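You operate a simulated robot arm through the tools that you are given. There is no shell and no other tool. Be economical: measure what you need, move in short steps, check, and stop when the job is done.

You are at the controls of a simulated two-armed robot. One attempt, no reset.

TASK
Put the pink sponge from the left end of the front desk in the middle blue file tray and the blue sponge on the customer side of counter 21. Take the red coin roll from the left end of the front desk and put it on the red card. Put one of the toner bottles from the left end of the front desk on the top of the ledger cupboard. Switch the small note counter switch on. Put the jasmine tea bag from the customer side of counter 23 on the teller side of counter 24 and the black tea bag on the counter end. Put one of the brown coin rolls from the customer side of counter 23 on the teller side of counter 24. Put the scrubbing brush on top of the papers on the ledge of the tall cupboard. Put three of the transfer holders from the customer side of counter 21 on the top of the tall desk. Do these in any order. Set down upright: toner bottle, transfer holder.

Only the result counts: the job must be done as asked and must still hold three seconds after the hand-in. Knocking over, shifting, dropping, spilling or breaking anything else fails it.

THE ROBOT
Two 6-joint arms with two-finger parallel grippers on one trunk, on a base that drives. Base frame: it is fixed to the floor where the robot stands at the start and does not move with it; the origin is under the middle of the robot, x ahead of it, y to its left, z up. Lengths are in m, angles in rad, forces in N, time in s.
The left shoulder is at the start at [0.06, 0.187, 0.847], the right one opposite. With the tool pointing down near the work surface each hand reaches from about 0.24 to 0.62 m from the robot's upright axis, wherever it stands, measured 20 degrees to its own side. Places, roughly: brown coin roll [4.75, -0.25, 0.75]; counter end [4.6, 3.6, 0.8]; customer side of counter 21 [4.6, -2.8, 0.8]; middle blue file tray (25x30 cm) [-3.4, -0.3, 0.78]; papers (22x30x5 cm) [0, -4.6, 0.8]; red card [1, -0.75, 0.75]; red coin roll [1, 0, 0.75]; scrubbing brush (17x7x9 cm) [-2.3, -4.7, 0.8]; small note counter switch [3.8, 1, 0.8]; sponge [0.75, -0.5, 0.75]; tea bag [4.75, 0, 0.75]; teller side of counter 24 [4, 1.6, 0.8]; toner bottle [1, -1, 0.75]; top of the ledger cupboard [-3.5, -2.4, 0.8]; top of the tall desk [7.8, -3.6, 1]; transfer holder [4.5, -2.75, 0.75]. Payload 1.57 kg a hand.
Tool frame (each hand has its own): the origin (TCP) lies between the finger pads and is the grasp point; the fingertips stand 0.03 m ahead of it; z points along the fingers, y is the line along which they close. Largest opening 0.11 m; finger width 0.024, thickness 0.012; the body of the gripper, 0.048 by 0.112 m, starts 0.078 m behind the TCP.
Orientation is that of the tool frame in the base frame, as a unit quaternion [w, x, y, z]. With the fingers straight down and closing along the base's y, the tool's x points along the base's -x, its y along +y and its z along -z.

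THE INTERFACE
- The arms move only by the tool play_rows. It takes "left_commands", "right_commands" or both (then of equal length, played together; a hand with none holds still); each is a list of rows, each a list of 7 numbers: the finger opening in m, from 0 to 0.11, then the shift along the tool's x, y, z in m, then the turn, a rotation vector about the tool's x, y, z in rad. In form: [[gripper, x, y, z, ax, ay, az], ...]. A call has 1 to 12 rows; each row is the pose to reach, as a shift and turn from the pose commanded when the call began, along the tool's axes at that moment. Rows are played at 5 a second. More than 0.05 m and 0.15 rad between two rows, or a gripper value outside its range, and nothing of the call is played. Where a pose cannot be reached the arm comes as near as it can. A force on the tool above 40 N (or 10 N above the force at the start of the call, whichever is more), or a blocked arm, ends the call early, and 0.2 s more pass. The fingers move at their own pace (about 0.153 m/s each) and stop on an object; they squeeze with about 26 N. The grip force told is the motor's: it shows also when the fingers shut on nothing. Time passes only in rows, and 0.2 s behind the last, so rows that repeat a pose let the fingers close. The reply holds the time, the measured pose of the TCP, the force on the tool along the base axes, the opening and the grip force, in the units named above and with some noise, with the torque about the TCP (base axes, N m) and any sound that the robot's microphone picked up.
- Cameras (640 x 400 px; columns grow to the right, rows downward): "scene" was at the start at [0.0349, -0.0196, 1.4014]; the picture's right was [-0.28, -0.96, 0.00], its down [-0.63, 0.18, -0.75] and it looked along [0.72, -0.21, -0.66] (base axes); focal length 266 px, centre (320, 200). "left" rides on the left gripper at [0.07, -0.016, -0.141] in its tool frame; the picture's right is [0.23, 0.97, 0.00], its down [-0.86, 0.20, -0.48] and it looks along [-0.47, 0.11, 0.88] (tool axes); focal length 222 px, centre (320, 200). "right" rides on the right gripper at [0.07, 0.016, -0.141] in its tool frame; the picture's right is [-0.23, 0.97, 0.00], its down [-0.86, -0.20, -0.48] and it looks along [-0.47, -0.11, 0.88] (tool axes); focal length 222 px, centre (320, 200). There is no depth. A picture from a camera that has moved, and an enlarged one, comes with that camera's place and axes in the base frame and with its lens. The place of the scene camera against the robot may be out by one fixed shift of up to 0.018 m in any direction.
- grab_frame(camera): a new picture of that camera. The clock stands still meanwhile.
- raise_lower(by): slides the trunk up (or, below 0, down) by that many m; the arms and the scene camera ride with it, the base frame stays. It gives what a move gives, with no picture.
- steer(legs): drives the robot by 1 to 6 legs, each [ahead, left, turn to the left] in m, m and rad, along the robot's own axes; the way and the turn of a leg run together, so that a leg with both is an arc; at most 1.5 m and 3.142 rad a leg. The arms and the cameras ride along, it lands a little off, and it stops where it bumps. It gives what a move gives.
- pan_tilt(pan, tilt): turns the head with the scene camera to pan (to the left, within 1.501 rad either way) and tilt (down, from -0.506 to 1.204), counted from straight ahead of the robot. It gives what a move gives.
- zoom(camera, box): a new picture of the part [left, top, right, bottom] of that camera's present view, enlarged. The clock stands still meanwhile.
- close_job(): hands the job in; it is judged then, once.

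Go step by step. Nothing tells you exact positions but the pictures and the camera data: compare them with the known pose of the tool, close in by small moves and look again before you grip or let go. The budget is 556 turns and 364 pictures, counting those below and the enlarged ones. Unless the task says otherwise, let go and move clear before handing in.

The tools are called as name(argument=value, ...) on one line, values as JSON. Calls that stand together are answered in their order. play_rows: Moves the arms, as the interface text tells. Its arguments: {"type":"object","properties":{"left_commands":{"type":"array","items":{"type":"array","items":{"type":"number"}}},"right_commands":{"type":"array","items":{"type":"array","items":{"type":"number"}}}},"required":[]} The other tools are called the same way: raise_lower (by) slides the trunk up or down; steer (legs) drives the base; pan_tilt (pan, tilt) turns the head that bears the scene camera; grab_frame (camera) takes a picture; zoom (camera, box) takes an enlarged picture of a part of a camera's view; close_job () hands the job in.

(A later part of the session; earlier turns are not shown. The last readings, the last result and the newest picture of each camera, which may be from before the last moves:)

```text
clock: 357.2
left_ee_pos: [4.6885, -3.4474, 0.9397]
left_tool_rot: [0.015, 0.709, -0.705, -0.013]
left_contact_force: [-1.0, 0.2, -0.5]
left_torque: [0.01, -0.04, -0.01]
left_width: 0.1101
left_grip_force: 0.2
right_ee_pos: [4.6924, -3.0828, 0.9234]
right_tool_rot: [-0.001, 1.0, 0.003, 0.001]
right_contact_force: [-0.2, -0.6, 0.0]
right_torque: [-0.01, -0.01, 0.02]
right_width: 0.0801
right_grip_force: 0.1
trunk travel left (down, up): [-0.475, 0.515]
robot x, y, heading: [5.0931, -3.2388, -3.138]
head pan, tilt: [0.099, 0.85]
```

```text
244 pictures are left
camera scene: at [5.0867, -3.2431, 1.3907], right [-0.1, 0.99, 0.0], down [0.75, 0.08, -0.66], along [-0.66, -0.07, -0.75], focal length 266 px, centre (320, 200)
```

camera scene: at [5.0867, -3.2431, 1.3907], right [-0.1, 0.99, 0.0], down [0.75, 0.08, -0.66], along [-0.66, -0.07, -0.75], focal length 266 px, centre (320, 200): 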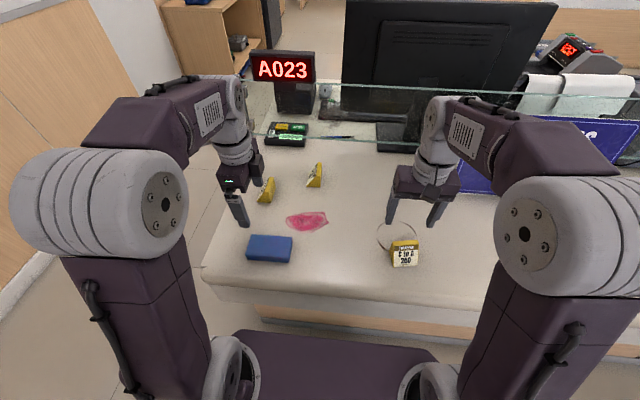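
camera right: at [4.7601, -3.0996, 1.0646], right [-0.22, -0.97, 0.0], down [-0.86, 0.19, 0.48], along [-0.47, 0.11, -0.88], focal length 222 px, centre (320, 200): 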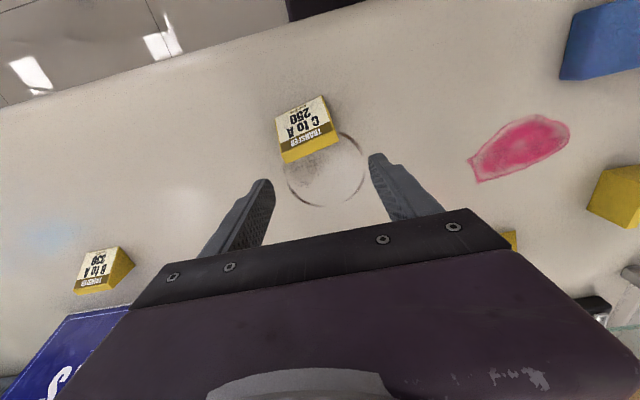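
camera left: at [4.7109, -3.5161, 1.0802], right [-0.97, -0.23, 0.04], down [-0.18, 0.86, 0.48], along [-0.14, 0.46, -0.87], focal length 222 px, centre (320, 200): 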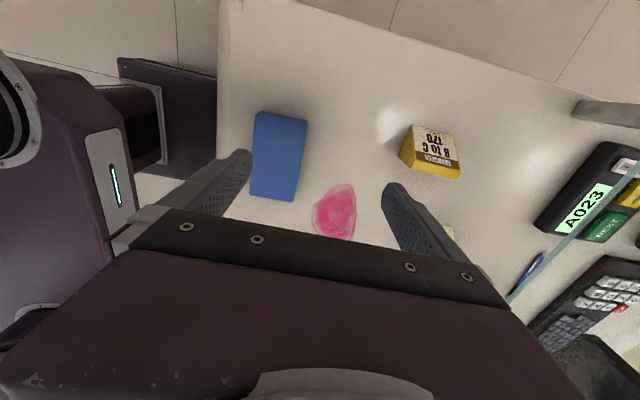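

play_rows(left_commands=[[0.11, 0, 0.04, 0, 0, 0, 0], [0.11, 0.005, 0.08, 0, 0, 0, 0], [0.11, 0.01, 0.12, 0, 0, 0, 0], [0.11, 0.015, 0.155, 0.01, 0, 0, 0], [0.11, 0.015, 0.155, 0.05, 0, 0, 0], [0.11, 0.015, 0.155, 0.07, 0, 0, 0]], right_commands=[[0.09, 0.012, -0.013, 0, 0, 0, 0], [0.09, 0.012, -0.013, 0.02, 0, 0, 0], [0.09, 0.012, -0.013, 0.04, 0, 0, 0], [0.09, 0.012, -0.013, 0.06, 0, 0, 0], [0.09, 0.012, -0.013, 0.07, 0, 0, 0], [0.09, 0.012, -0.013, 0.07, 0, 0, 0]])

grab_frame(camera="right")

grab_frame(camera="left")

```text
clock: 358.6
left_ee_pos: [4.5306, -3.4611, 0.8759]
left_tool_rot: [0.014, 0.708, -0.705, -0.012]
left_contact_force: [-0.3, -0.4, -0.2]
left_torque: [-0.03, -0.01, -0.01]
left_width: 0.11
left_grip_force: 0.1
left hand out of reach, approached as far as the arm can: row 4
right_ee_pos: [4.7041, -3.0687, 0.8536]
right_tool_rot: [-0.001, 1.0, 0.003, 0.0]
right_contact_force: [0.2, 0.0, 0.0]
right_torque: [0.02, -0.04, 0.03]
right_width: 0.0899
right_grip_force: 0.1
trunk travel left (down, up): [-0.475, 0.515]
robot x, y, heading: [5.093, -3.2384, -3.139]
head pan, tilt: [0.099, 0.85]
```

```text
243 pictures are left
camera right: at [4.7726, -3.0861, 0.9945], right [-0.22, -0.97, 0.0], down [-0.86, 0.2, 0.48], along [-0.47, 0.11, -0.88], focal length 222 px, centre (320, 200)
```

right: 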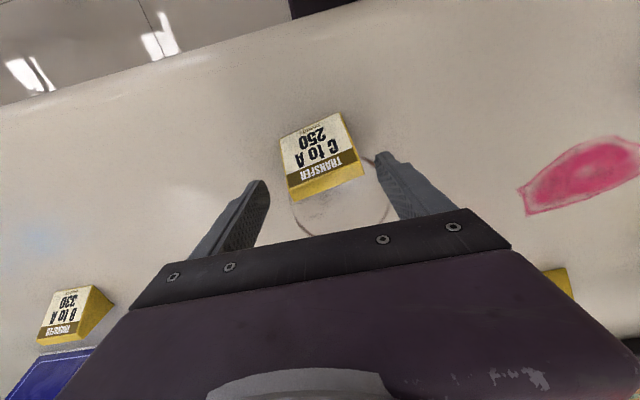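

```text
242 pictures are left
camera left: at [4.5538, -3.53, 1.0166], right [-0.97, -0.23, 0.04], down [-0.18, 0.86, 0.48], along [-0.14, 0.46, -0.87], focal length 222 px, centre (320, 200)
```

left: 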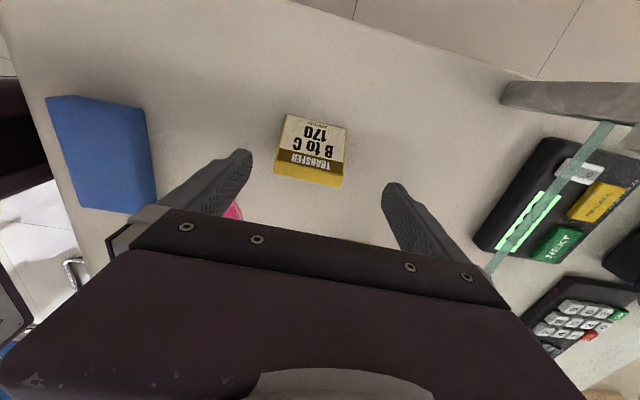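

play_rows(left_commands=[[0.11, 0.002, -0.008, 0.03, 0, 0, 0], [0.11, 0.002, -0.008, 0.05, 0, 0, 0], [0.11, 0.002, -0.008, 0.063, 0, 0, 0], [0.0, 0.002, -0.008, 0.063, 0, 0, 0], [0.0, 0.002, -0.008, 0.063, 0, 0, 0], [0.0, 0.002, -0.008, 0.063, 0, 0, 0]], right_commands=[[0.09, 0, 0, 0.02, 0, 0, 0], [0.09, 0, 0, 0.03, 0, 0, 0], [0.09, 0, 0, 0.041, 0, 0, 0], [0.0, 0, 0, 0.041, 0, 0, 0], [0.0, 0, 0, 0.041, 0, 0, 0], [0.0, 0, 0, 0.041, 0, 0, 0]])

grab_frame(camera="right")

grab_frame(camera="left")

```text
clock: 360.0
left_ee_pos: [4.5374, -3.4644, 0.8139]
left_tool_rot: [0.015, 0.708, -0.706, -0.012]
left_contact_force: [-0.3, 0.4, -0.1]
left_torque: [0.07, -0.04, 0.01]
left_width: 0.0634
left_grip_force: 26.2
right_ee_pos: [4.705, -3.0695, 0.8128]
right_tool_rot: [-0.001, 1.0, 0.003, 0.0]
right_contact_force: [-0.4, -0.2, 3.3]
right_torque: [-0.1, -0.09, 0.0]
right_width: 0.0649
right_grip_force: 26.7
trunk travel left (down, up): [-0.475, 0.515]
robot x, y, heading: [5.0922, -3.236, -3.14]
head pan, tilt: [0.099, 0.85]
```

```text
241 pictures are left
camera right: at [4.7729, -3.0864, 0.9541], right [-0.22, -0.97, 0.0], down [-0.86, 0.2, 0.48], along [-0.47, 0.11, -0.88], focal length 222 px, centre (320, 200)
```

right: 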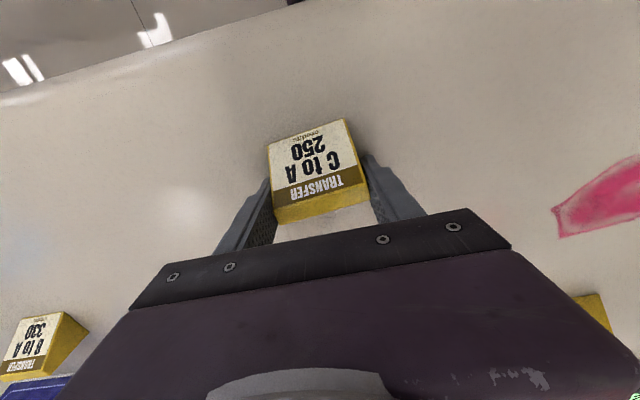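

```text
240 pictures are left
camera left: at [4.5607, -3.5331, 0.9534], right [-0.97, -0.23, 0.04], down [-0.18, 0.86, 0.48], along [-0.14, 0.46, -0.87], focal length 222 px, centre (320, 200)
```

left: 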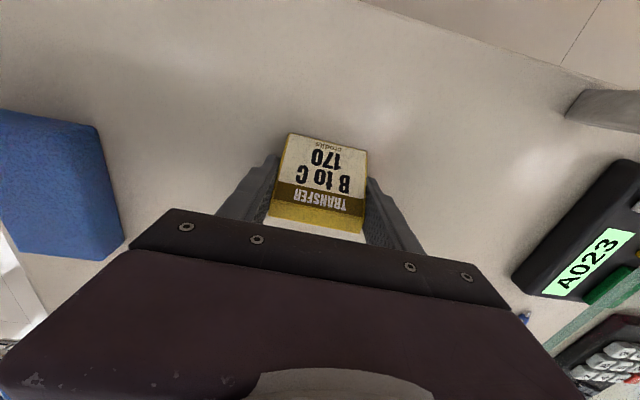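

play_rows(left_commands=[[0.0, 0, 0, -0.04, 0, 0, 0], [0.0, 0, -0.01, -0.08, 0, 0, 0], [0.0, 0, -0.03, -0.12, 0, 0, 0], [0.0, 0, -0.07, -0.13, 0, 0, 0], [0.0, 0, -0.11, -0.13, 0, 0, 0], [0.0, 0, -0.15, -0.13, 0, 0, 0]], right_commands=[[0.0, 0, 0, -0.04, 0, 0, 0], [0.0, 0, 0, -0.08, 0, 0, 0], [0.0, 0, 0, -0.12, 0, 0, 0], [0.0, 0, 0, -0.13, 0, 0, 0], [0.0, 0, 0, -0.13, 0, 0, 0], [0.0, 0, 0, -0.13, 0, 0, 0]])

steer(legs=[[-0.7, 0, 0], [0, 0.3, 3.14]])

pan_tilt(pan=0.0, tilt=0.45)

grab_frame(camera="scene")

```text
clock: 361.4
left_ee_pos: [4.6932, -3.4615, 0.9394]
left_tool_rot: [0.016, 0.708, -0.705, -0.013]
left_contact_force: [0.6, 0.3, -0.7]
left_torque: [0.03, 0.05, 0.0]
left_width: 0.0636
left_grip_force: 26.2
right_ee_pos: [4.7063, -3.0701, 0.9445]
right_tool_rot: [0.0, 1.0, 0.002, -0.001]
right_contact_force: [0.2, -0.2, -1.5]
right_torque: [0.02, 0.04, 0.0]
right_width: 0.0649
right_grip_force: 25.6
trunk travel left (down, up): [-0.475, 0.515]
robot x, y, heading: [5.095, -3.2422, -3.136]
head pan, tilt: [0.099, 0.85]
```

```text
clock: 372.6
left_ee_pos: [6.3939, -3.0207, 0.9374]
left_tool_rot: [0.013, 0.709, 0.705, 0.014]
left_contact_force: [0.6, -0.5, -0.1]
left_torque: [-0.02, 0.01, 0.0]
left_width: 0.0634
left_grip_force: 25.6
right_ee_pos: [6.3765, -3.412, 0.9436]
right_tool_rot: [-0.001, 0.002, 1.0, -0.001]
right_contact_force: [0.1, 0.4, -0.1]
right_torque: [0.03, -0.04, 0.0]
right_width: 0.0643
right_grip_force: 25.9
trunk travel left (down, up): [-0.475, 0.515]
robot x, y, heading: [5.9934, -3.2421, -0.005]
head pan, tilt: [0.099, 0.85]
cut short: leg 2
```

```text
clock: 373.5
left_ee_pos: [6.3947, -3.0203, 0.939]
left_tool_rot: [0.012, 0.709, 0.705, 0.015]
left_contact_force: [0.1, -0.4, -0.5]
left_torque: [0.0, -0.01, 0.0]
left_width: 0.0636
left_grip_force: 25.6
right_ee_pos: [6.3761, -3.4121, 0.9429]
right_tool_rot: [0.0, 0.003, 1.0, -0.001]
right_contact_force: [-0.9, -1.0, -0.9]
right_torque: [0.0, 0.0, 0.0]
right_width: 0.0642
right_grip_force: 26.1
trunk travel left (down, up): [-0.475, 0.515]
robot x, y, heading: [5.9942, -3.2436, -0.004]
head pan, tilt: [0.0, 0.45]
```

```text
239 pictures are left
camera scene: at [6.0374, -3.237, 1.4251], right [0.0, -1.0, 0.0], down [-0.44, 0.0, -0.9], along [0.9, 0.0, -0.44], focal length 266 px, centre (320, 200)
```

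scene: 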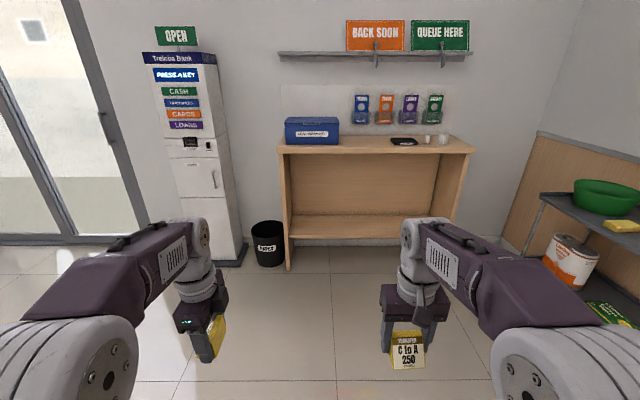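

raise_lower(by=0.25)

steer(legs=[[1.0, -0.2, 0]])

pan_tilt(pan=0.0, tilt=0.7)

grab_frame(camera="scene")

grab_frame(camera="right")

```text
clock: 376.1
left_ee_pos: [6.3948, -3.0215, 1.1884]
left_tool_rot: [0.013, 0.709, 0.705, 0.015]
left_contact_force: [0.2, -0.4, -0.9]
left_torque: [-0.01, 0.01, -0.01]
left_width: 0.0635
left_grip_force: 25.6
right_ee_pos: [6.3768, -3.4125, 1.1931]
right_tool_rot: [-0.001, 0.003, 1.0, -0.001]
right_contact_force: [-0.2, 0.4, -0.9]
right_torque: [-0.02, -0.01, 0.02]
right_width: 0.0639
right_grip_force: 26.1
trunk travel left (down, up): [-0.725, 0.265]
robot x, y, heading: [5.9919, -3.2442, -0.007]
head pan, tilt: [0.0, 0.45]
```

```text
clock: 381.3
left_ee_pos: [7.3849, -3.2348, 1.1896]
left_tool_rot: [0.014, 0.713, 0.701, 0.015]
left_contact_force: [-0.1, 0.1, -0.4]
left_torque: [-0.01, 0.04, 0.03]
left_width: 0.0635
left_grip_force: 25.9
right_ee_pos: [7.3614, -3.6268, 1.1926]
right_tool_rot: [0.0, 0.008, 1.0, -0.002]
right_contact_force: [0.9, 0.2, -0.7]
right_torque: [0.06, 0.01, -0.01]
right_width: 0.0638
right_grip_force: 25.5
trunk travel left (down, up): [-0.725, 0.265]
robot x, y, heading: [6.9775, -3.4518, -0.013]
head pan, tilt: [0.0, 0.45]
```

```text
clock: 382.1
left_ee_pos: [7.3842, -3.2353, 1.1885]
left_tool_rot: [0.012, 0.712, 0.702, 0.015]
left_contact_force: [-1.0, -1.0, -1.3]
left_torque: [0.0, 0.0, 0.01]
left_width: 0.0635
left_grip_force: 26.0
right_ee_pos: [7.3616, -3.6258, 1.1929]
right_tool_rot: [0.0, 0.008, 1.0, -0.001]
right_contact_force: [-0.3, 0.0, -1.0]
right_torque: [0.02, 0.01, 0.03]
right_width: 0.064
right_grip_force: 25.8
trunk travel left (down, up): [-0.725, 0.265]
robot x, y, heading: [6.9812, -3.4465, -0.022]
head pan, tilt: [0.0, 0.7]
```

```text
238 pictures are left
camera scene: at [7.018, -3.4473, 1.653], right [-0.01, -1.0, 0.0], down [-0.64, 0.01, -0.77], along [0.77, -0.01, -0.64], focal length 266 px, centre (320, 200)
```

scene: 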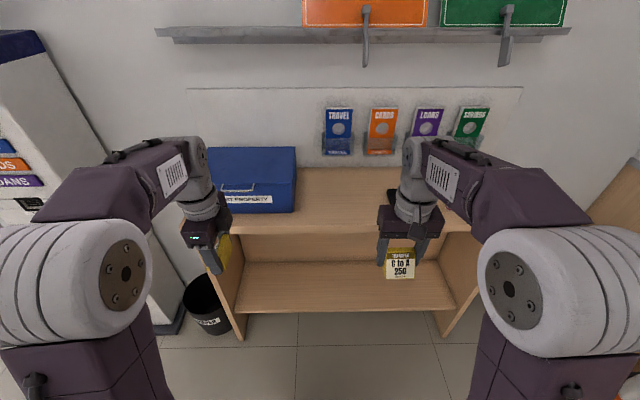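

```text
237 pictures are left
camera right: at [7.2913, -3.6093, 1.3338], right [0.24, 0.97, 0.0], down [0.85, -0.21, 0.48], along [0.46, -0.12, -0.88], focal length 222 px, centre (320, 200)
```

right: 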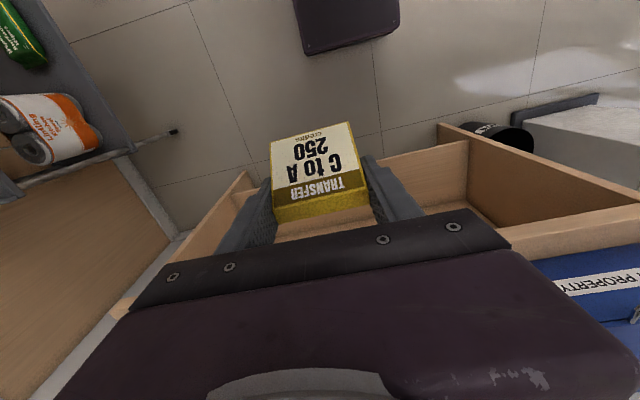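

steer(legs=[[0, -0.235, 0.018], [0.3, 0, 0]])

grab_frame(camera="left")

grab_frame(camera="scene")

grab_frame(camera="right")

```text
clock: 385.5
left_ee_pos: [7.6733, -3.4657, 1.1898]
left_tool_rot: [0.013, 0.708, 0.706, 0.015]
left_contact_force: [0.1, 0.3, -0.1]
left_torque: [0.0, -0.02, 0.03]
left_width: 0.0636
left_grip_force: 26.0
right_ee_pos: [7.6566, -3.8567, 1.1928]
right_tool_rot: [0.002, 0.0, 1.0, -0.001]
right_contact_force: [-0.2, 0.5, 0.1]
right_torque: [0.0, -0.03, 0.01]
right_width: 0.0635
right_grip_force: 26.2
trunk travel left (down, up): [-0.725, 0.265]
robot x, y, heading: [7.2724, -3.6859, 0.005]
head pan, tilt: [0.0, 0.7]
```

```text
236 pictures are left
camera left: at [7.6535, -3.3963, 1.3298], right [0.97, 0.23, 0.04], down [0.18, -0.86, 0.48], along [0.14, -0.46, -0.87], focal length 222 px, centre (320, 200)
```

left: 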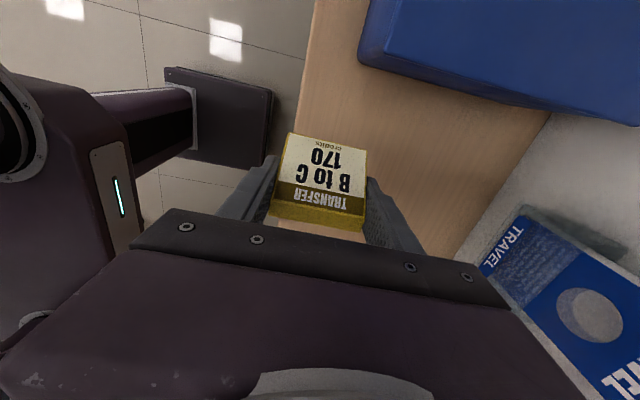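

```text
235 pictures are left
camera scene: at [7.3102, -3.6836, 1.653], right [0.0, -1.0, 0.0], down [-0.64, 0.0, -0.77], along [0.77, 0.0, -0.64], focal length 266 px, centre (320, 200)
```

scene: 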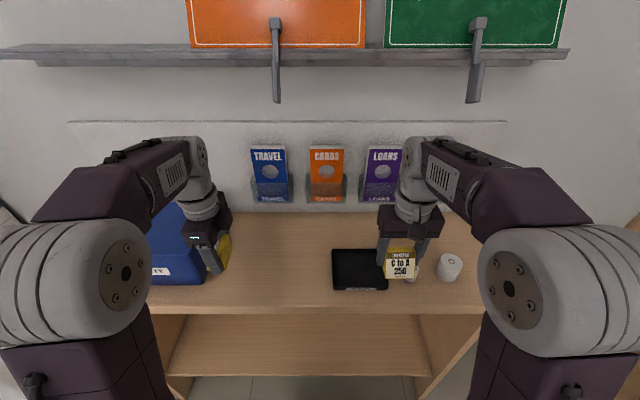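

```text
234 pictures are left
camera right: at [7.5863, -3.8412, 1.3343], right [0.23, 0.97, 0.0], down [0.85, -0.2, 0.48], along [0.47, -0.11, -0.88], focal length 222 px, centre (320, 200)
```

right: 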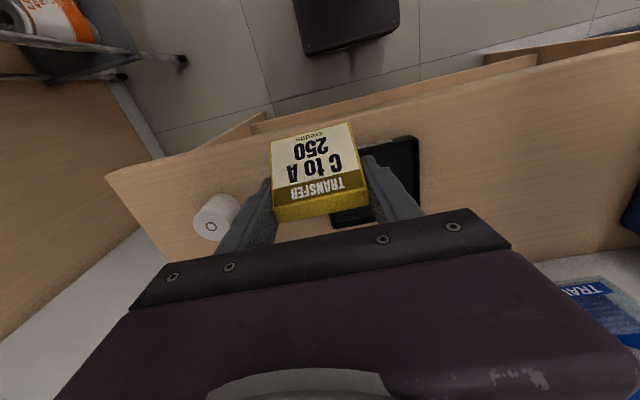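

play_rows(left_commands=[[0.0, 0, 0.04, 0, 0, 0, 0], [0.0, 0, 0.087, 0.0, 0, 0, 0], [0.0, 0, 0.087, 0.04, 0, 0, 0], [0.0, 0, 0.087, 0.08, 0, 0, 0], [0.0, 0, 0.087, 0.12, 0, 0, 0]])

grab_frame(camera="left")

zoom(camera="scene", box=[140, 180, 400, 340])

```text
clock: 386.7
left_ee_pos: [7.7676, -3.4648, 1.0724]
left_tool_rot: [0.012, 0.707, 0.707, 0.015]
left_contact_force: [0.7, 0.2, -0.2]
left_torque: [0.0, 0.03, -0.02]
left_width: 0.0635
left_grip_force: 26.3
right_ee_pos: [7.6609, -3.8574, 1.1919]
right_tool_rot: [-0.001, 0.0, 1.0, -0.002]
right_contact_force: [0.2, -0.4, -1.1]
right_torque: [0.01, 0.02, 0.0]
right_width: 0.0637
right_grip_force: 25.8
trunk travel left (down, up): [-0.725, 0.265]
robot x, y, heading: [7.2726, -3.6858, -0.001]
head pan, tilt: [0.0, 0.7]
```

```text
233 pictures are left
camera left: at [7.7482, -3.395, 1.212], right [0.97, 0.23, 0.04], down [0.18, -0.86, 0.48], along [0.14, -0.46, -0.87], focal length 222 px, centre (320, 200)
```

left: 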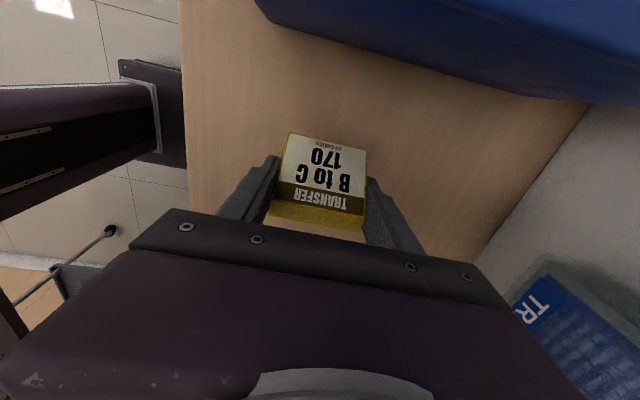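

```text
2.46 times, centred on (270, 260) of scene
camera zoom: at [7.314, -3.6833, 1.653], right [0.0, -1.0, 0.0], down [-0.65, 0.0, -0.76], along [0.76, 0.0, -0.65], focal length 654 px, centre (443, 52)
```

zoom: 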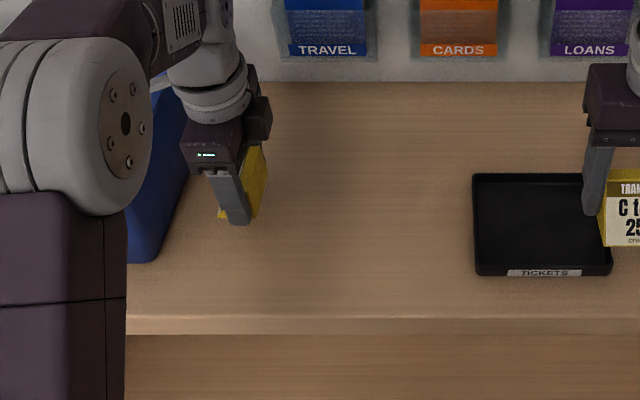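

play_rows(left_commands=[[0.0, -0.03, 0, 0, 0, 0, 0], [0.0, -0.03, 0, 0.012, 0, 0, 0], [0.0, -0.03, 0, 0.02, 0, 0, 0], [0.0, -0.03, 0, 0.026, 0, 0, 0], [0.0, -0.03, 0, 0.03, 0, 0, 0]])

zoom(camera="scene", box=[140, 180, 400, 340])

```text
clock: 387.9
left_ee_pos: [7.7681, -3.4944, 1.0413]
left_tool_rot: [0.012, 0.707, 0.707, 0.015]
left_contact_force: [-0.7, -0.2, -0.4]
left_torque: [-0.01, 0.02, 0.0]
left_width: 0.0634
left_grip_force: 25.3
right_ee_pos: [7.6584, -3.8565, 1.1931]
right_tool_rot: [0.0, 0.0, 1.0, -0.001]
right_contact_force: [-0.4, -0.3, -1.4]
right_torque: [0.03, 0.05, 0.0]
right_width: 0.0636
right_grip_force: 26.1
trunk travel left (down, up): [-0.725, 0.265]
robot x, y, heading: [7.2705, -3.6849, -0.003]
head pan, tilt: [0.0, 0.7]
```

```text
2.46 times, centred on (270, 260) of scene
camera zoom: at [7.3125, -3.6832, 1.653], right [0.0, -1.0, 0.0], down [-0.64, 0.0, -0.76], along [0.76, 0.0, -0.64], focal length 654 px, centre (443, 52)
```

zoom: 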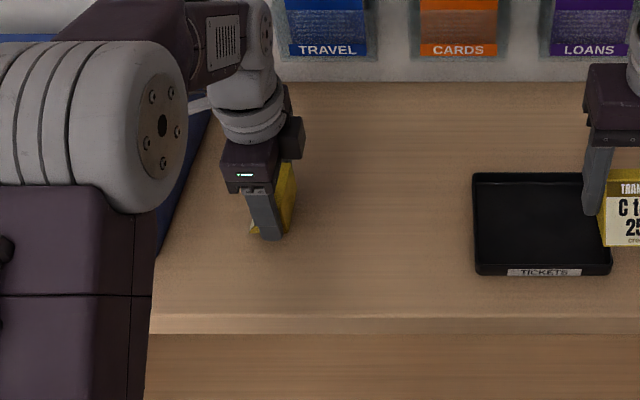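

Not in contact yet; lowering in millimetre steps.

play_rows(left_commands=[[0.0, 0, 0, 0.003, 0, 0, 0], [0.0, 0, 0, 0.006, 0, 0, 0], [0.0, 0, 0, 0.009, 0, 0, 0]])

```text
clock: 388.7
left_ee_pos: [7.769, -3.4941, 1.0326]
left_tool_rot: [0.013, 0.708, 0.706, 0.015]
left_contact_force: [0.1, -0.1, -0.2]
left_torque: [-0.02, 0.0, 0.01]
left_width: 0.0638
left_grip_force: 26.0
right_ee_pos: [7.6591, -3.8568, 1.1926]
right_tool_rot: [-0.001, 0.0, 1.0, -0.001]
right_contact_force: [1.0, -0.5, -0.9]
right_torque: [0.01, 0.0, 0.0]
right_width: 0.0634
right_grip_force: 25.7
trunk travel left (down, up): [-0.725, 0.265]
robot x, y, heading: [7.2738, -3.6904, 0.004]
head pan, tilt: [0.0, 0.7]
```

play_rows(left_commands=[[0.0, 0, 0, 0.003, 0, 0, 0], [0.0, 0, 0, 0.006, 0, 0, 0], [0.0, 0, 0, 0.009, 0, 0, 0], [0.0, 0, 0, 0.012, 0, 0, 0]])

zoom(camera="scene", box=[210, 220, 310, 300])

grab_frame(camera="left")

```text
clock: 389.4
left_ee_pos: [7.7697, -3.4945, 1.032]
left_tool_rot: [0.016, 0.707, 0.706, 0.02]
left_contact_force: [-5.8, 0.0, 19.7]
left_torque: [-0.21, 0.98, 0.01]
left_width: 0.0633
left_grip_force: 26.4
right_ee_pos: [7.6554, -3.8586, 1.1937]
right_tool_rot: [0.001, 0.0, 1.0, 0.0]
right_contact_force: [0.0, 0.7, 0.1]
right_torque: [0.01, 0.0, 0.0]
right_width: 0.0636
right_grip_force: 26.2
trunk travel left (down, up): [-0.725, 0.265]
robot x, y, heading: [7.2707, -3.6875, -0.002]
head pan, tilt: [0.0, 0.7]
stopped in row 3 (left hand): the force on the tool passed its limit at 44 N (the readings are from after the stop); the commanded pose is now the measured one
```

```text
5.00 times, centred on (260, 260) of scene
camera zoom: at [7.3079, -3.685, 1.6531], right [0.0, -1.0, 0.0], down [-0.64, 0.0, -0.77], along [0.77, 0.0, -0.64], focal length 1328 px, centre (620, -100)
```

zoom: 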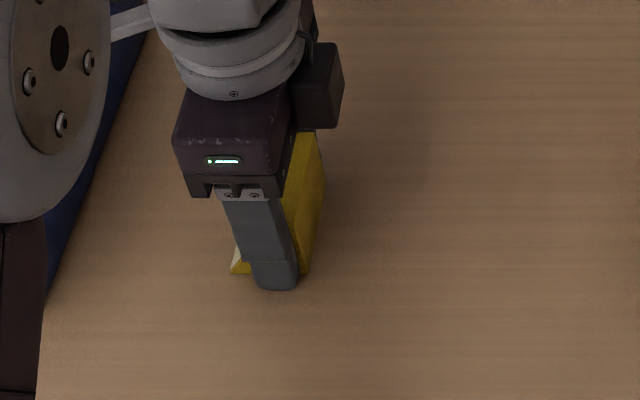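

```text
229 pictures are left
camera left: at [7.7467, -3.4259, 1.1723], right [0.97, 0.23, 0.05], down [0.17, -0.86, 0.48], along [0.15, -0.46, -0.87], focal length 222 px, centre (320, 200)
```

left: 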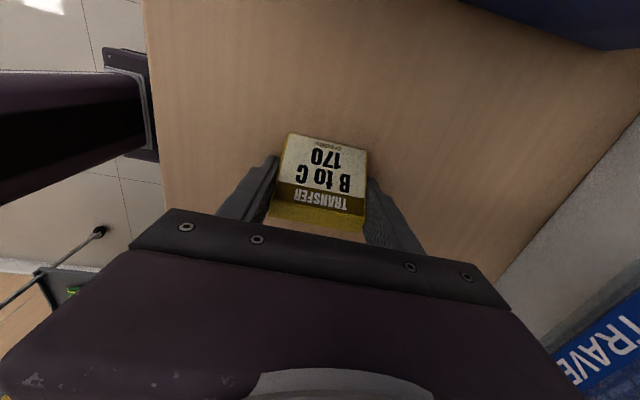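

play_rows(left_commands=[[0.0, 0, 0, -0.001, 0, 0, 0], [0.075, 0, 0, -0.001, 0, 0, 0], [0.1, 0, 0, -0.001, 0, 0, 0], [0.1, 0, 0, -0.001, 0, 0, 0], [0.1, 0, 0, -0.04, 0, 0, 0], [0.1, 0, 0, -0.08, 0, 0, 0], [0.1, 0, 0, -0.12, 0, 0, 0], [0.1, 0, 0, -0.16, 0, 0, 0]])

grab_frame(camera="left")

```text
clock: 390.2
left_ee_pos: [7.7789, -3.4943, 1.0339]
left_tool_rot: [0.021, 0.707, 0.706, 0.026]
left_contact_force: [8.9, -1.0, 10.2]
left_torque: [-0.15, 0.2, 0.15]
left_width: 0.0917
left_grip_force: 0.1
right_ee_pos: [7.6605, -3.8575, 1.1925]
right_tool_rot: [0.0, 0.0, 1.0, 0.001]
right_contact_force: [-0.5, 0.5, -0.8]
right_torque: [0.01, -0.03, 0.0]
right_width: 0.0637
right_grip_force: 25.8
trunk travel left (down, up): [-0.725, 0.265]
robot x, y, heading: [7.2747, -3.688, 0.004]
head pan, tilt: [0.0, 0.7]
stopped in row 4 (left hand): the force on the tool passed its limit at 42 N (the readings are from after the stop); the commanded pose is now the measured one
```

```text
228 pictures are left
camera left: at [7.754, -3.4259, 1.1735], right [0.97, 0.23, 0.07], down [0.17, -0.86, 0.49], along [0.17, -0.46, -0.87], focal length 222 px, centre (320, 200)
```

left: 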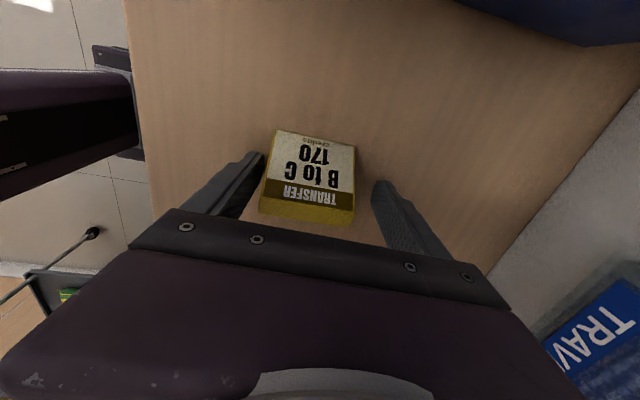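

play_rows(left_commands=[[0.1, 0, 0, -0.02, 0, 0, 0], [0.1, 0, 0, -0.06, 0, 0, 0], [0.1, 0, 0, -0.1, 0, 0, 0], [0.1, 0, 0, -0.15, 0, 0, 0]])

grab_frame(camera="left")

grab_frame(camera="scene")

```text
clock: 391.2
left_ee_pos: [7.7654, -3.4952, 1.1864]
left_tool_rot: [0.02, 0.708, 0.706, 0.024]
left_contact_force: [-1.0, 0.2, -0.1]
left_torque: [0.01, -0.02, 0.0]
left_width: 0.1001
left_grip_force: 0.1
right_ee_pos: [7.658, -3.8572, 1.1942]
right_tool_rot: [0.001, 0.0, 1.0, 0.001]
right_contact_force: [-1.1, 0.8, -0.8]
right_torque: [0.03, -0.04, -0.02]
right_width: 0.0634
right_grip_force: 25.8
trunk travel left (down, up): [-0.725, 0.265]
robot x, y, heading: [7.2743, -3.6871, 0.007]
head pan, tilt: [0.0, 0.7]
```

```text
227 pictures are left
camera left: at [7.7414, -3.4259, 1.3269], right [0.97, 0.23, 0.06], down [0.17, -0.86, 0.49], along [0.16, -0.46, -0.87], focal length 222 px, centre (320, 200)
```

left: 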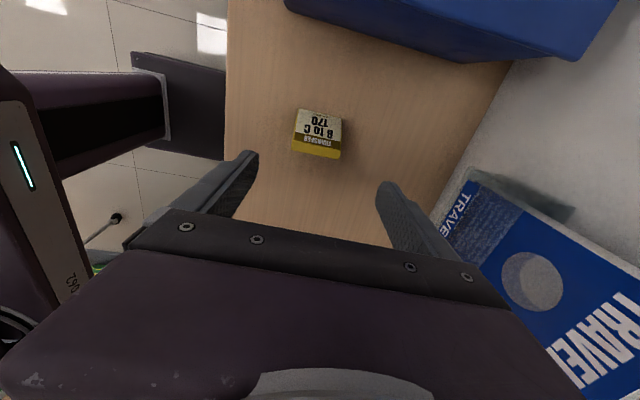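

```text
226 pictures are left
camera scene: at [7.3114, -3.684, 1.653], right [0.0, -1.0, 0.0], down [-0.64, 0.0, -0.77], along [0.77, 0.0, -0.64], focal length 266 px, centre (320, 200)
```

scene: 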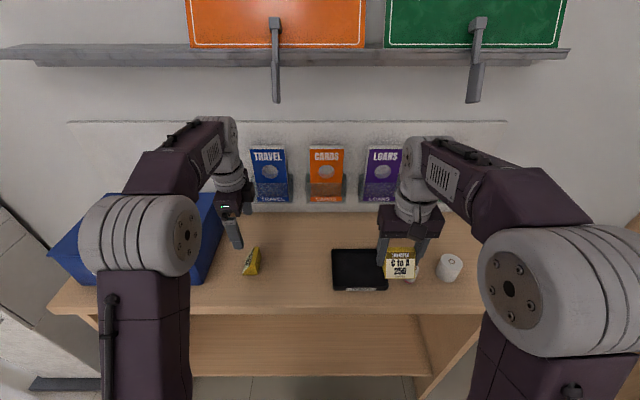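

play_rows(left_commands=[[0.1, 0, -0.03, -0.03, 0.031, 0, 0], [0.1, 0, -0.07, -0.05, 0.062, 0, 0], [0.1, 0, -0.11, -0.07, 0.062, 0, 0], [0.1, 0, -0.15, -0.08, 0.062, 0, 0], [0.1, 0, -0.2, -0.08, 0.062, 0, 0]])

steer(legs=[[0, 0.212, 0]])

play_rows(right_commands=[[0.0, -0.04, 0, 0, 0, 0, 0], [0.0, -0.08, 0, 0.0, 0, 0, 0], [0.0, -0.12, 0, 0.02, 0, 0, 0], [0.0, -0.13, 0, 0.06, 0, 0, 0], [0.0, -0.13, 0, 0.1, 0, 0, 0], [0.0, -0.13, 0, 0.13, 0, 0, 0]])

grab_frame(camera="right")

grab_frame(camera="scene")

```text
clock: 392.4
left_ee_pos: [7.5605, -3.4962, 1.2509]
left_tool_rot: [-0.001, 0.708, 0.706, 0.003]
left_contact_force: [0.1, 0.2, 0.5]
left_torque: [0.03, -0.02, -0.02]
left_width: 0.1
left_grip_force: 0.0
right_ee_pos: [7.6569, -3.8575, 1.1941]
right_tool_rot: [0.002, 0.001, 1.0, -0.001]
right_contact_force: [-0.8, 0.3, -0.4]
right_torque: [0.0, -0.04, 0.0]
right_width: 0.0633
right_grip_force: 25.7
trunk travel left (down, up): [-0.725, 0.265]
robot x, y, heading: [7.2717, -3.6875, 0.003]
head pan, tilt: [0.0, 0.7]
```

```text
clock: 394.1
left_ee_pos: [7.5661, -3.2885, 1.2514]
left_tool_rot: [-0.002, 0.709, 0.705, 0.001]
left_contact_force: [0.4, -0.2, 0.0]
left_torque: [0.0, 0.02, 0.0]
left_width: 0.0998
left_grip_force: 0.1
right_ee_pos: [7.6587, -3.6494, 1.1932]
right_tool_rot: [0.0, 0.001, 1.0, 0.0]
right_contact_force: [0.3, 0.4, -0.1]
right_torque: [0.01, 0.0, -0.02]
right_width: 0.0633
right_grip_force: 25.7
trunk travel left (down, up): [-0.725, 0.265]
robot x, y, heading: [7.2729, -3.4779, 0.001]
head pan, tilt: [0.0, 0.7]
```

```text
clock: 395.5
left_ee_pos: [7.5669, -3.2853, 1.2512]
left_tool_rot: [-0.001, 0.709, 0.706, 0.002]
left_contact_force: [0.4, -0.8, 0.9]
left_torque: [0.03, 0.0, 0.02]
left_width: 0.0997
left_grip_force: 0.0
right_ee_pos: [7.7908, -3.6478, 1.0631]
right_tool_rot: [0.0, 0.002, 1.0, 0.0]
right_contact_force: [0.6, -0.2, -0.6]
right_torque: [-0.01, 0.0, -0.02]
right_width: 0.0633
right_grip_force: 26.6
trunk travel left (down, up): [-0.725, 0.265]
robot x, y, heading: [7.2739, -3.4768, -0.001]
head pan, tilt: [0.0, 0.7]
```

```text
225 pictures are left
camera right: at [7.7197, -3.6318, 1.2038], right [0.23, 0.97, 0.0], down [0.85, -0.2, 0.48], along [0.47, -0.11, -0.88], focal length 222 px, centre (320, 200)
```

right: 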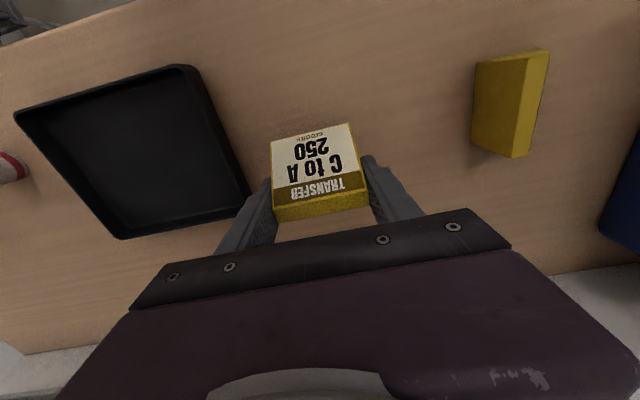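

```text
224 pictures are left
camera scene: at [7.3136, -3.4735, 1.653], right [0.0, -1.0, 0.0], down [-0.64, 0.0, -0.76], along [0.76, 0.0, -0.64], focal length 266 px, centre (320, 200)
```

scene: 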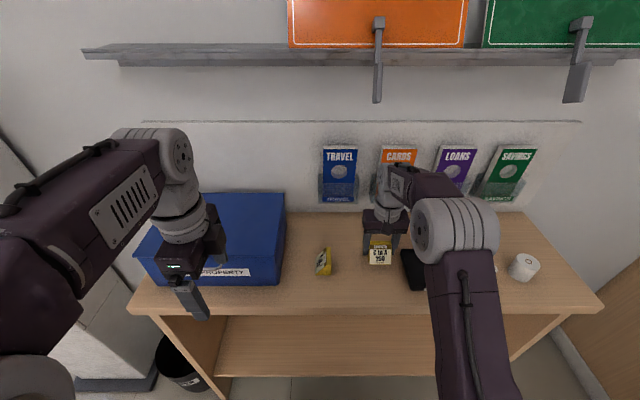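

play_rows(right_commands=[[0.0, 0, 0, 0.012, 0, 0, 0], [0.0, 0, 0, 0.022, 0, 0, 0], [0.0, 0, 0, 0.028, 0, 0, 0], [0.0, 0, 0, 0.031, 0, 0, 0]])

```text
clock: 396.5
left_ee_pos: [7.564, -3.2871, 1.2502]
left_tool_rot: [-0.003, 0.709, 0.705, 0.002]
left_contact_force: [0.0, 0.6, -0.7]
left_torque: [0.02, -0.03, -0.01]
left_width: 0.1
left_grip_force: 0.1
right_ee_pos: [7.789, -3.6496, 1.0335]
right_tool_rot: [0.001, 0.001, 1.0, -0.001]
right_contact_force: [1.1, -0.3, 4.4]
right_torque: [0.04, 0.15, 0.05]
right_width: 0.0633
right_grip_force: 25.7
trunk travel left (down, up): [-0.725, 0.265]
robot x, y, heading: [7.2772, -3.4749, -0.004]
head pan, tilt: [0.0, 0.7]
```

Contact felt; I release and rise.

play_rows(right_commands=[[0.07, 0, 0, -0.001, 0, 0, 0], [0.082, 0, 0, -0.002, 0, 0, 0], [0.085, 0, 0, -0.003, 0, 0, 0], [0.085, 0, 0, -0.02, 0, 0, 0], [0.085, 0, 0, -0.06, 0, 0, 0], [0.085, 0, 0, -0.1, 0, 0, 0], [0.085, 0, 0, -0.14, 0, 0, 0]])

grab_frame(camera="right")

```text
clock: 398.1
left_ee_pos: [7.5645, -3.2858, 1.2506]
left_tool_rot: [0.0, 0.709, 0.705, 0.002]
left_contact_force: [0.7, -0.1, -0.4]
left_torque: [-0.02, 0.01, 0.03]
left_width: 0.1001
left_grip_force: 0.0
right_ee_pos: [7.7879, -3.6477, 1.1723]
right_tool_rot: [0.0, 0.002, 1.0, -0.001]
right_contact_force: [0.7, 0.1, -0.5]
right_torque: [0.01, 0.0, 0.01]
right_width: 0.0849
right_grip_force: 0.1
trunk travel left (down, up): [-0.725, 0.265]
robot x, y, heading: [7.2719, -3.4772, -0.005]
head pan, tilt: [0.0, 0.7]
```

```text
223 pictures are left
camera right: at [7.7172, -3.6318, 1.312], right [0.23, 0.97, 0.0], down [0.85, -0.2, 0.48], along [0.47, -0.11, -0.88], focal length 222 px, centre (320, 200)
```

right: 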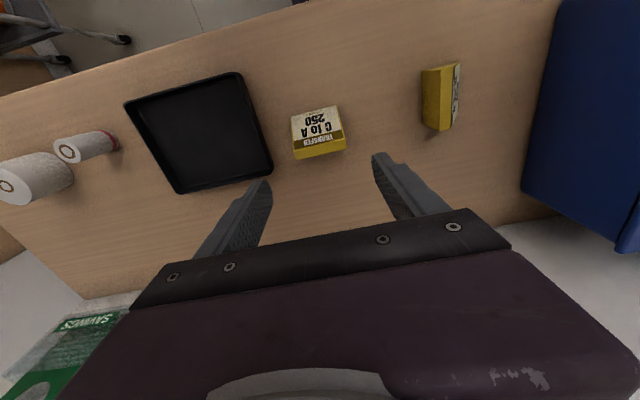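

steer(legs=[[-1.0, 0, 0], [0, 0.3, 3.14]])

raise_lower(by=-0.25)

pan_tilt(pan=-0.2, tilt=0.5)

grab_frame(camera="scene")

```text
clock: 410.9
left_ee_pos: [5.7877, -3.7064, 1.2499]
left_tool_rot: [0.002, 0.739, -0.674, 0.002]
left_contact_force: [-0.5, -0.5, 0.0]
left_torque: [0.0, -0.03, 0.01]
left_width: 0.1
left_grip_force: 0.1
right_ee_pos: [5.5307, -3.3672, 1.1696]
right_tool_rot: [0.0, 0.999, 0.046, 0.0]
right_contact_force: [0.1, -0.1, 0.0]
right_torque: [-0.02, -0.01, -0.01]
right_width: 0.0849
right_grip_force: 0.0
trunk travel left (down, up): [-0.725, 0.265]
robot x, y, heading: [6.0576, -3.4869, -3.046]
head pan, tilt: [0.0, 0.7]
cut short: leg 2
```

```text
clock: 413.5
left_ee_pos: [5.7881, -3.706, 1.0006]
left_tool_rot: [0.002, 0.739, -0.674, 0.002]
left_contact_force: [0.2, 0.3, 0.0]
left_torque: [-0.01, 0.01, 0.0]
left_width: 0.1
left_grip_force: 0.0
right_ee_pos: [5.5303, -3.3682, 0.9209]
right_tool_rot: [-0.001, 0.999, 0.047, 0.0]
right_contact_force: [0.1, 0.0, 0.3]
right_torque: [-0.01, 0.03, 0.02]
right_width: 0.0851
right_grip_force: 0.2
trunk travel left (down, up): [-0.475, 0.515]
robot x, y, heading: [6.0622, -3.4897, -3.049]
head pan, tilt: [0.0, 0.7]
```

```text
clock: 414.2
left_ee_pos: [5.7884, -3.7052, 1.0002]
left_tool_rot: [0.001, 0.739, -0.673, 0.002]
left_contact_force: [-0.5, -0.6, 0.1]
left_torque: [0.02, -0.01, -0.04]
left_width: 0.0998
left_grip_force: 0.0
right_ee_pos: [5.5304, -3.3677, 0.9205]
right_tool_rot: [0.0, 0.999, 0.047, 0.0]
right_contact_force: [0.2, -1.1, -0.1]
right_torque: [-0.01, 0.0, 0.0]
right_width: 0.0848
right_grip_force: 0.1
trunk travel left (down, up): [-0.475, 0.515]
robot x, y, heading: [6.0597, -3.4867, -3.048]
head pan, tilt: [-0.201, 0.499]
```

```text
222 pictures are left
camera scene: at [6.0427, -3.4684, 1.4207], right [0.11, 0.99, 0.0], down [0.48, -0.05, -0.88], along [-0.87, 0.09, -0.48], focal length 266 px, centre (320, 200)
```

scene: 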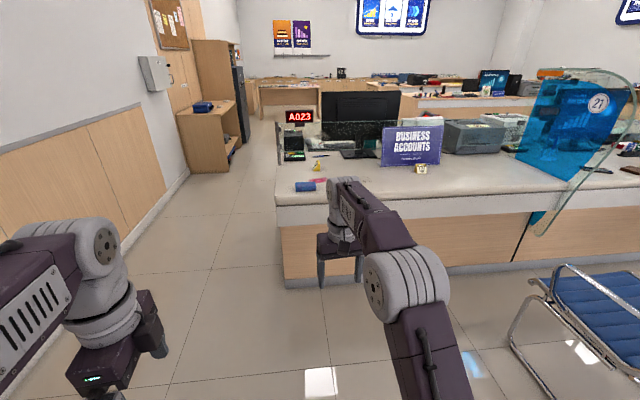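

steer(legs=[[0, 0, -0.093], [0, -0.62, 0], [0.9, 0, 0]])

pan_tilt(pan=-0.1, tilt=0.8)

grab_frame(camera="scene")

grab_frame(camera="right")

```text
clock: 422.4
left_ee_pos: [4.8815, -3.0814, 1.0]
left_tool_rot: [0.002, 0.711, -0.703, 0.002]
left_contact_force: [-0.2, -0.9, -0.4]
left_torque: [0.0, 0.01, 0.01]
left_width: 0.1
left_grip_force: 0.1
right_ee_pos: [4.653, -2.7242, 0.9209]
right_tool_rot: [-0.001, 1.0, 0.008, 0.001]
right_contact_force: [-0.1, -0.5, 0.2]
right_torque: [-0.02, -0.03, 0.02]
right_width: 0.085
right_grip_force: 0.1
trunk travel left (down, up): [-0.475, 0.515]
robot x, y, heading: [5.1725, -2.887, -3.125]
head pan, tilt: [-0.201, 0.499]
```

```text
clock: 423.2
left_ee_pos: [4.883, -3.0801, 1.0005]
left_tool_rot: [0.002, 0.712, -0.702, 0.002]
left_contact_force: [0.0, -0.2, 0.2]
left_torque: [-0.04, -0.02, 0.01]
left_width: 0.1001
left_grip_force: 0.0
right_ee_pos: [4.6532, -2.7245, 0.9198]
right_tool_rot: [0.0, 1.0, 0.008, 0.0]
right_contact_force: [-0.5, -0.2, 0.8]
right_torque: [0.03, 0.02, -0.01]
right_width: 0.0851
right_grip_force: 0.0
trunk travel left (down, up): [-0.475, 0.515]
robot x, y, heading: [5.1682, -2.8816, -3.126]
head pan, tilt: [-0.099, 0.799]
```

```text
221 pictures are left
camera scene: at [5.1644, -2.8731, 1.3948], right [0.08, 1.0, 0.0], down [0.71, -0.06, -0.7], along [-0.7, 0.06, -0.72], focal length 266 px, centre (320, 200)
```

scene: 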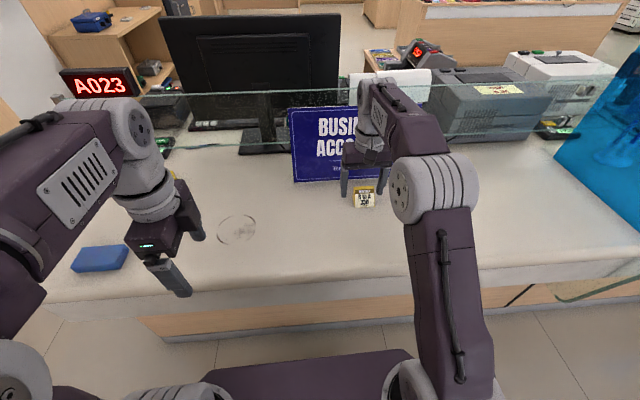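

```text
220 pictures are left
camera right: at [4.7209, -2.7399, 1.0614], right [-0.21, -0.98, 0.0], down [-0.86, 0.19, 0.48], along [-0.47, 0.1, -0.88], focal length 222 px, centre (320, 200)
```

right: 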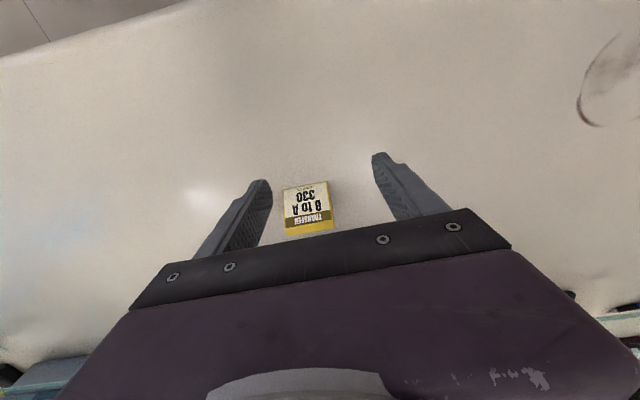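

steer(legs=[[0.055, 0, -0.014]])

play_rows(right_commands=[[0.085, 0.01, -0.01, 0, 0, -0.133, 0], [0.085, 0.014, -0.02, 0, 0, -0.267, 0], [0.085, 0.014, -0.031, 0.01, 0, -0.4, 0]])

grab_frame(camera="right")

grab_frame(camera="scene")

```text
clock: 424.2
left_ee_pos: [4.8228, -3.0775, 1.0003]
left_tool_rot: [0.002, 0.707, -0.707, 0.003]
left_contact_force: [-1.2, 0.8, -0.5]
left_torque: [-0.01, -0.05, 0.0]
left_width: 0.1
left_grip_force: 0.0
right_ee_pos: [4.5985, -2.7175, 0.9192]
right_tool_rot: [-0.001, 1.0, 0.001, 0.001]
right_contact_force: [-0.2, 0.3, -0.5]
right_torque: [0.03, -0.03, -0.03]
right_width: 0.0848
right_grip_force: 0.1
trunk travel left (down, up): [-0.475, 0.515]
robot x, y, heading: [5.1149, -2.8834, -3.14]
head pan, tilt: [-0.099, 0.799]
```

```text
clock: 425.0
left_ee_pos: [4.8267, -3.0769, 1.0009]
left_tool_rot: [0.003, 0.707, -0.707, 0.002]
left_contact_force: [-0.1, 0.3, -1.1]
left_torque: [0.0, -0.03, -0.01]
left_width: 0.1002
left_grip_force: 0.0
right_ee_pos: [4.6131, -2.6863, 0.9117]
right_tool_rot: [0.0, 0.98, 0.0, -0.2]
right_contact_force: [-0.6, -0.3, -0.2]
right_torque: [-0.04, 0.03, -0.01]
right_width: 0.085
right_grip_force: 0.1
trunk travel left (down, up): [-0.475, 0.515]
robot x, y, heading: [5.1172, -2.8857, -3.139]
head pan, tilt: [-0.099, 0.799]
```

```text
219 pictures are left
camera right: at [4.732, -2.7023, 1.0138], right [-0.21, -0.97, 0.09], down [-0.6, 0.2, 0.78], along [-0.77, 0.11, -0.62], focal length 222 px, centre (320, 200)
```

right: 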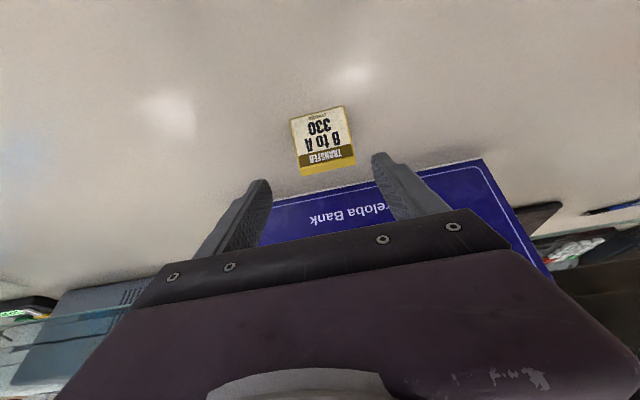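

```text
218 pictures are left
camera scene: at [5.1112, -2.8729, 1.3948], right [0.1, 1.0, 0.0], down [0.71, -0.07, -0.7], along [-0.69, 0.07, -0.72], focal length 266 px, centre (320, 200)
```

scene: 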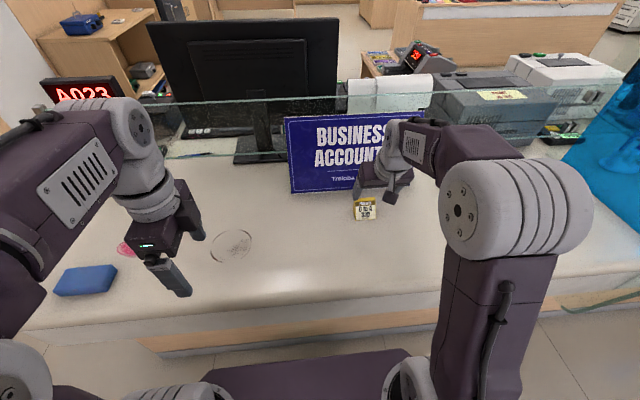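

play_rows(right_commands=[[0.085, -0.003, 0.004, 0.04, 0, 0, 0], [0.085, -0.006, 0.004, 0.08, 0, 0, 0], [0.085, -0.006, 0.004, 0.104, 0, 0, 0]])

grab_frame(camera="right")

```text
clock: 425.8
left_ee_pos: [4.8257, -3.0773, 1.0007]
left_tool_rot: [-0.003, -0.706, 0.708, -0.002]
left_contact_force: [0.6, 0.1, 0.1]
left_torque: [-0.01, 0.01, 0.01]
left_width: 0.1001
left_grip_force: 0.0
right_ee_pos: [4.5655, -2.6908, 0.8166]
right_tool_rot: [-0.001, 0.98, 0.0, -0.199]
right_contact_force: [-0.6, 0.9, -0.5]
right_torque: [-0.02, 0.0, 0.01]
right_width: 0.085
right_grip_force: 0.1
trunk travel left (down, up): [-0.475, 0.515]
robot x, y, heading: [5.1156, -2.8849, -3.141]
head pan, tilt: [-0.099, 0.799]
```

```text
217 pictures are left
camera right: at [4.6843, -2.707, 0.9191], right [-0.21, -0.97, 0.09], down [-0.6, 0.2, 0.77], along [-0.77, 0.11, -0.63], focal length 222 px, centre (320, 200)
```

right: 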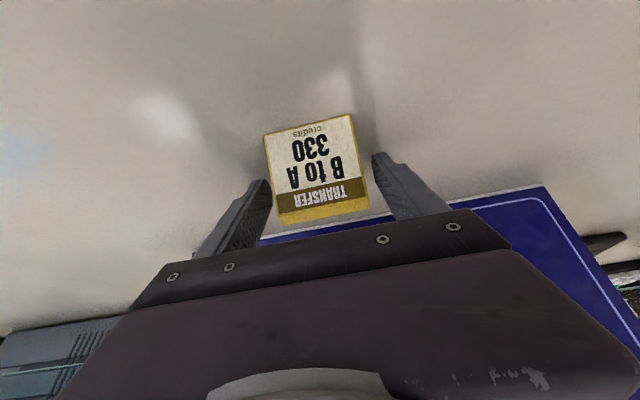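

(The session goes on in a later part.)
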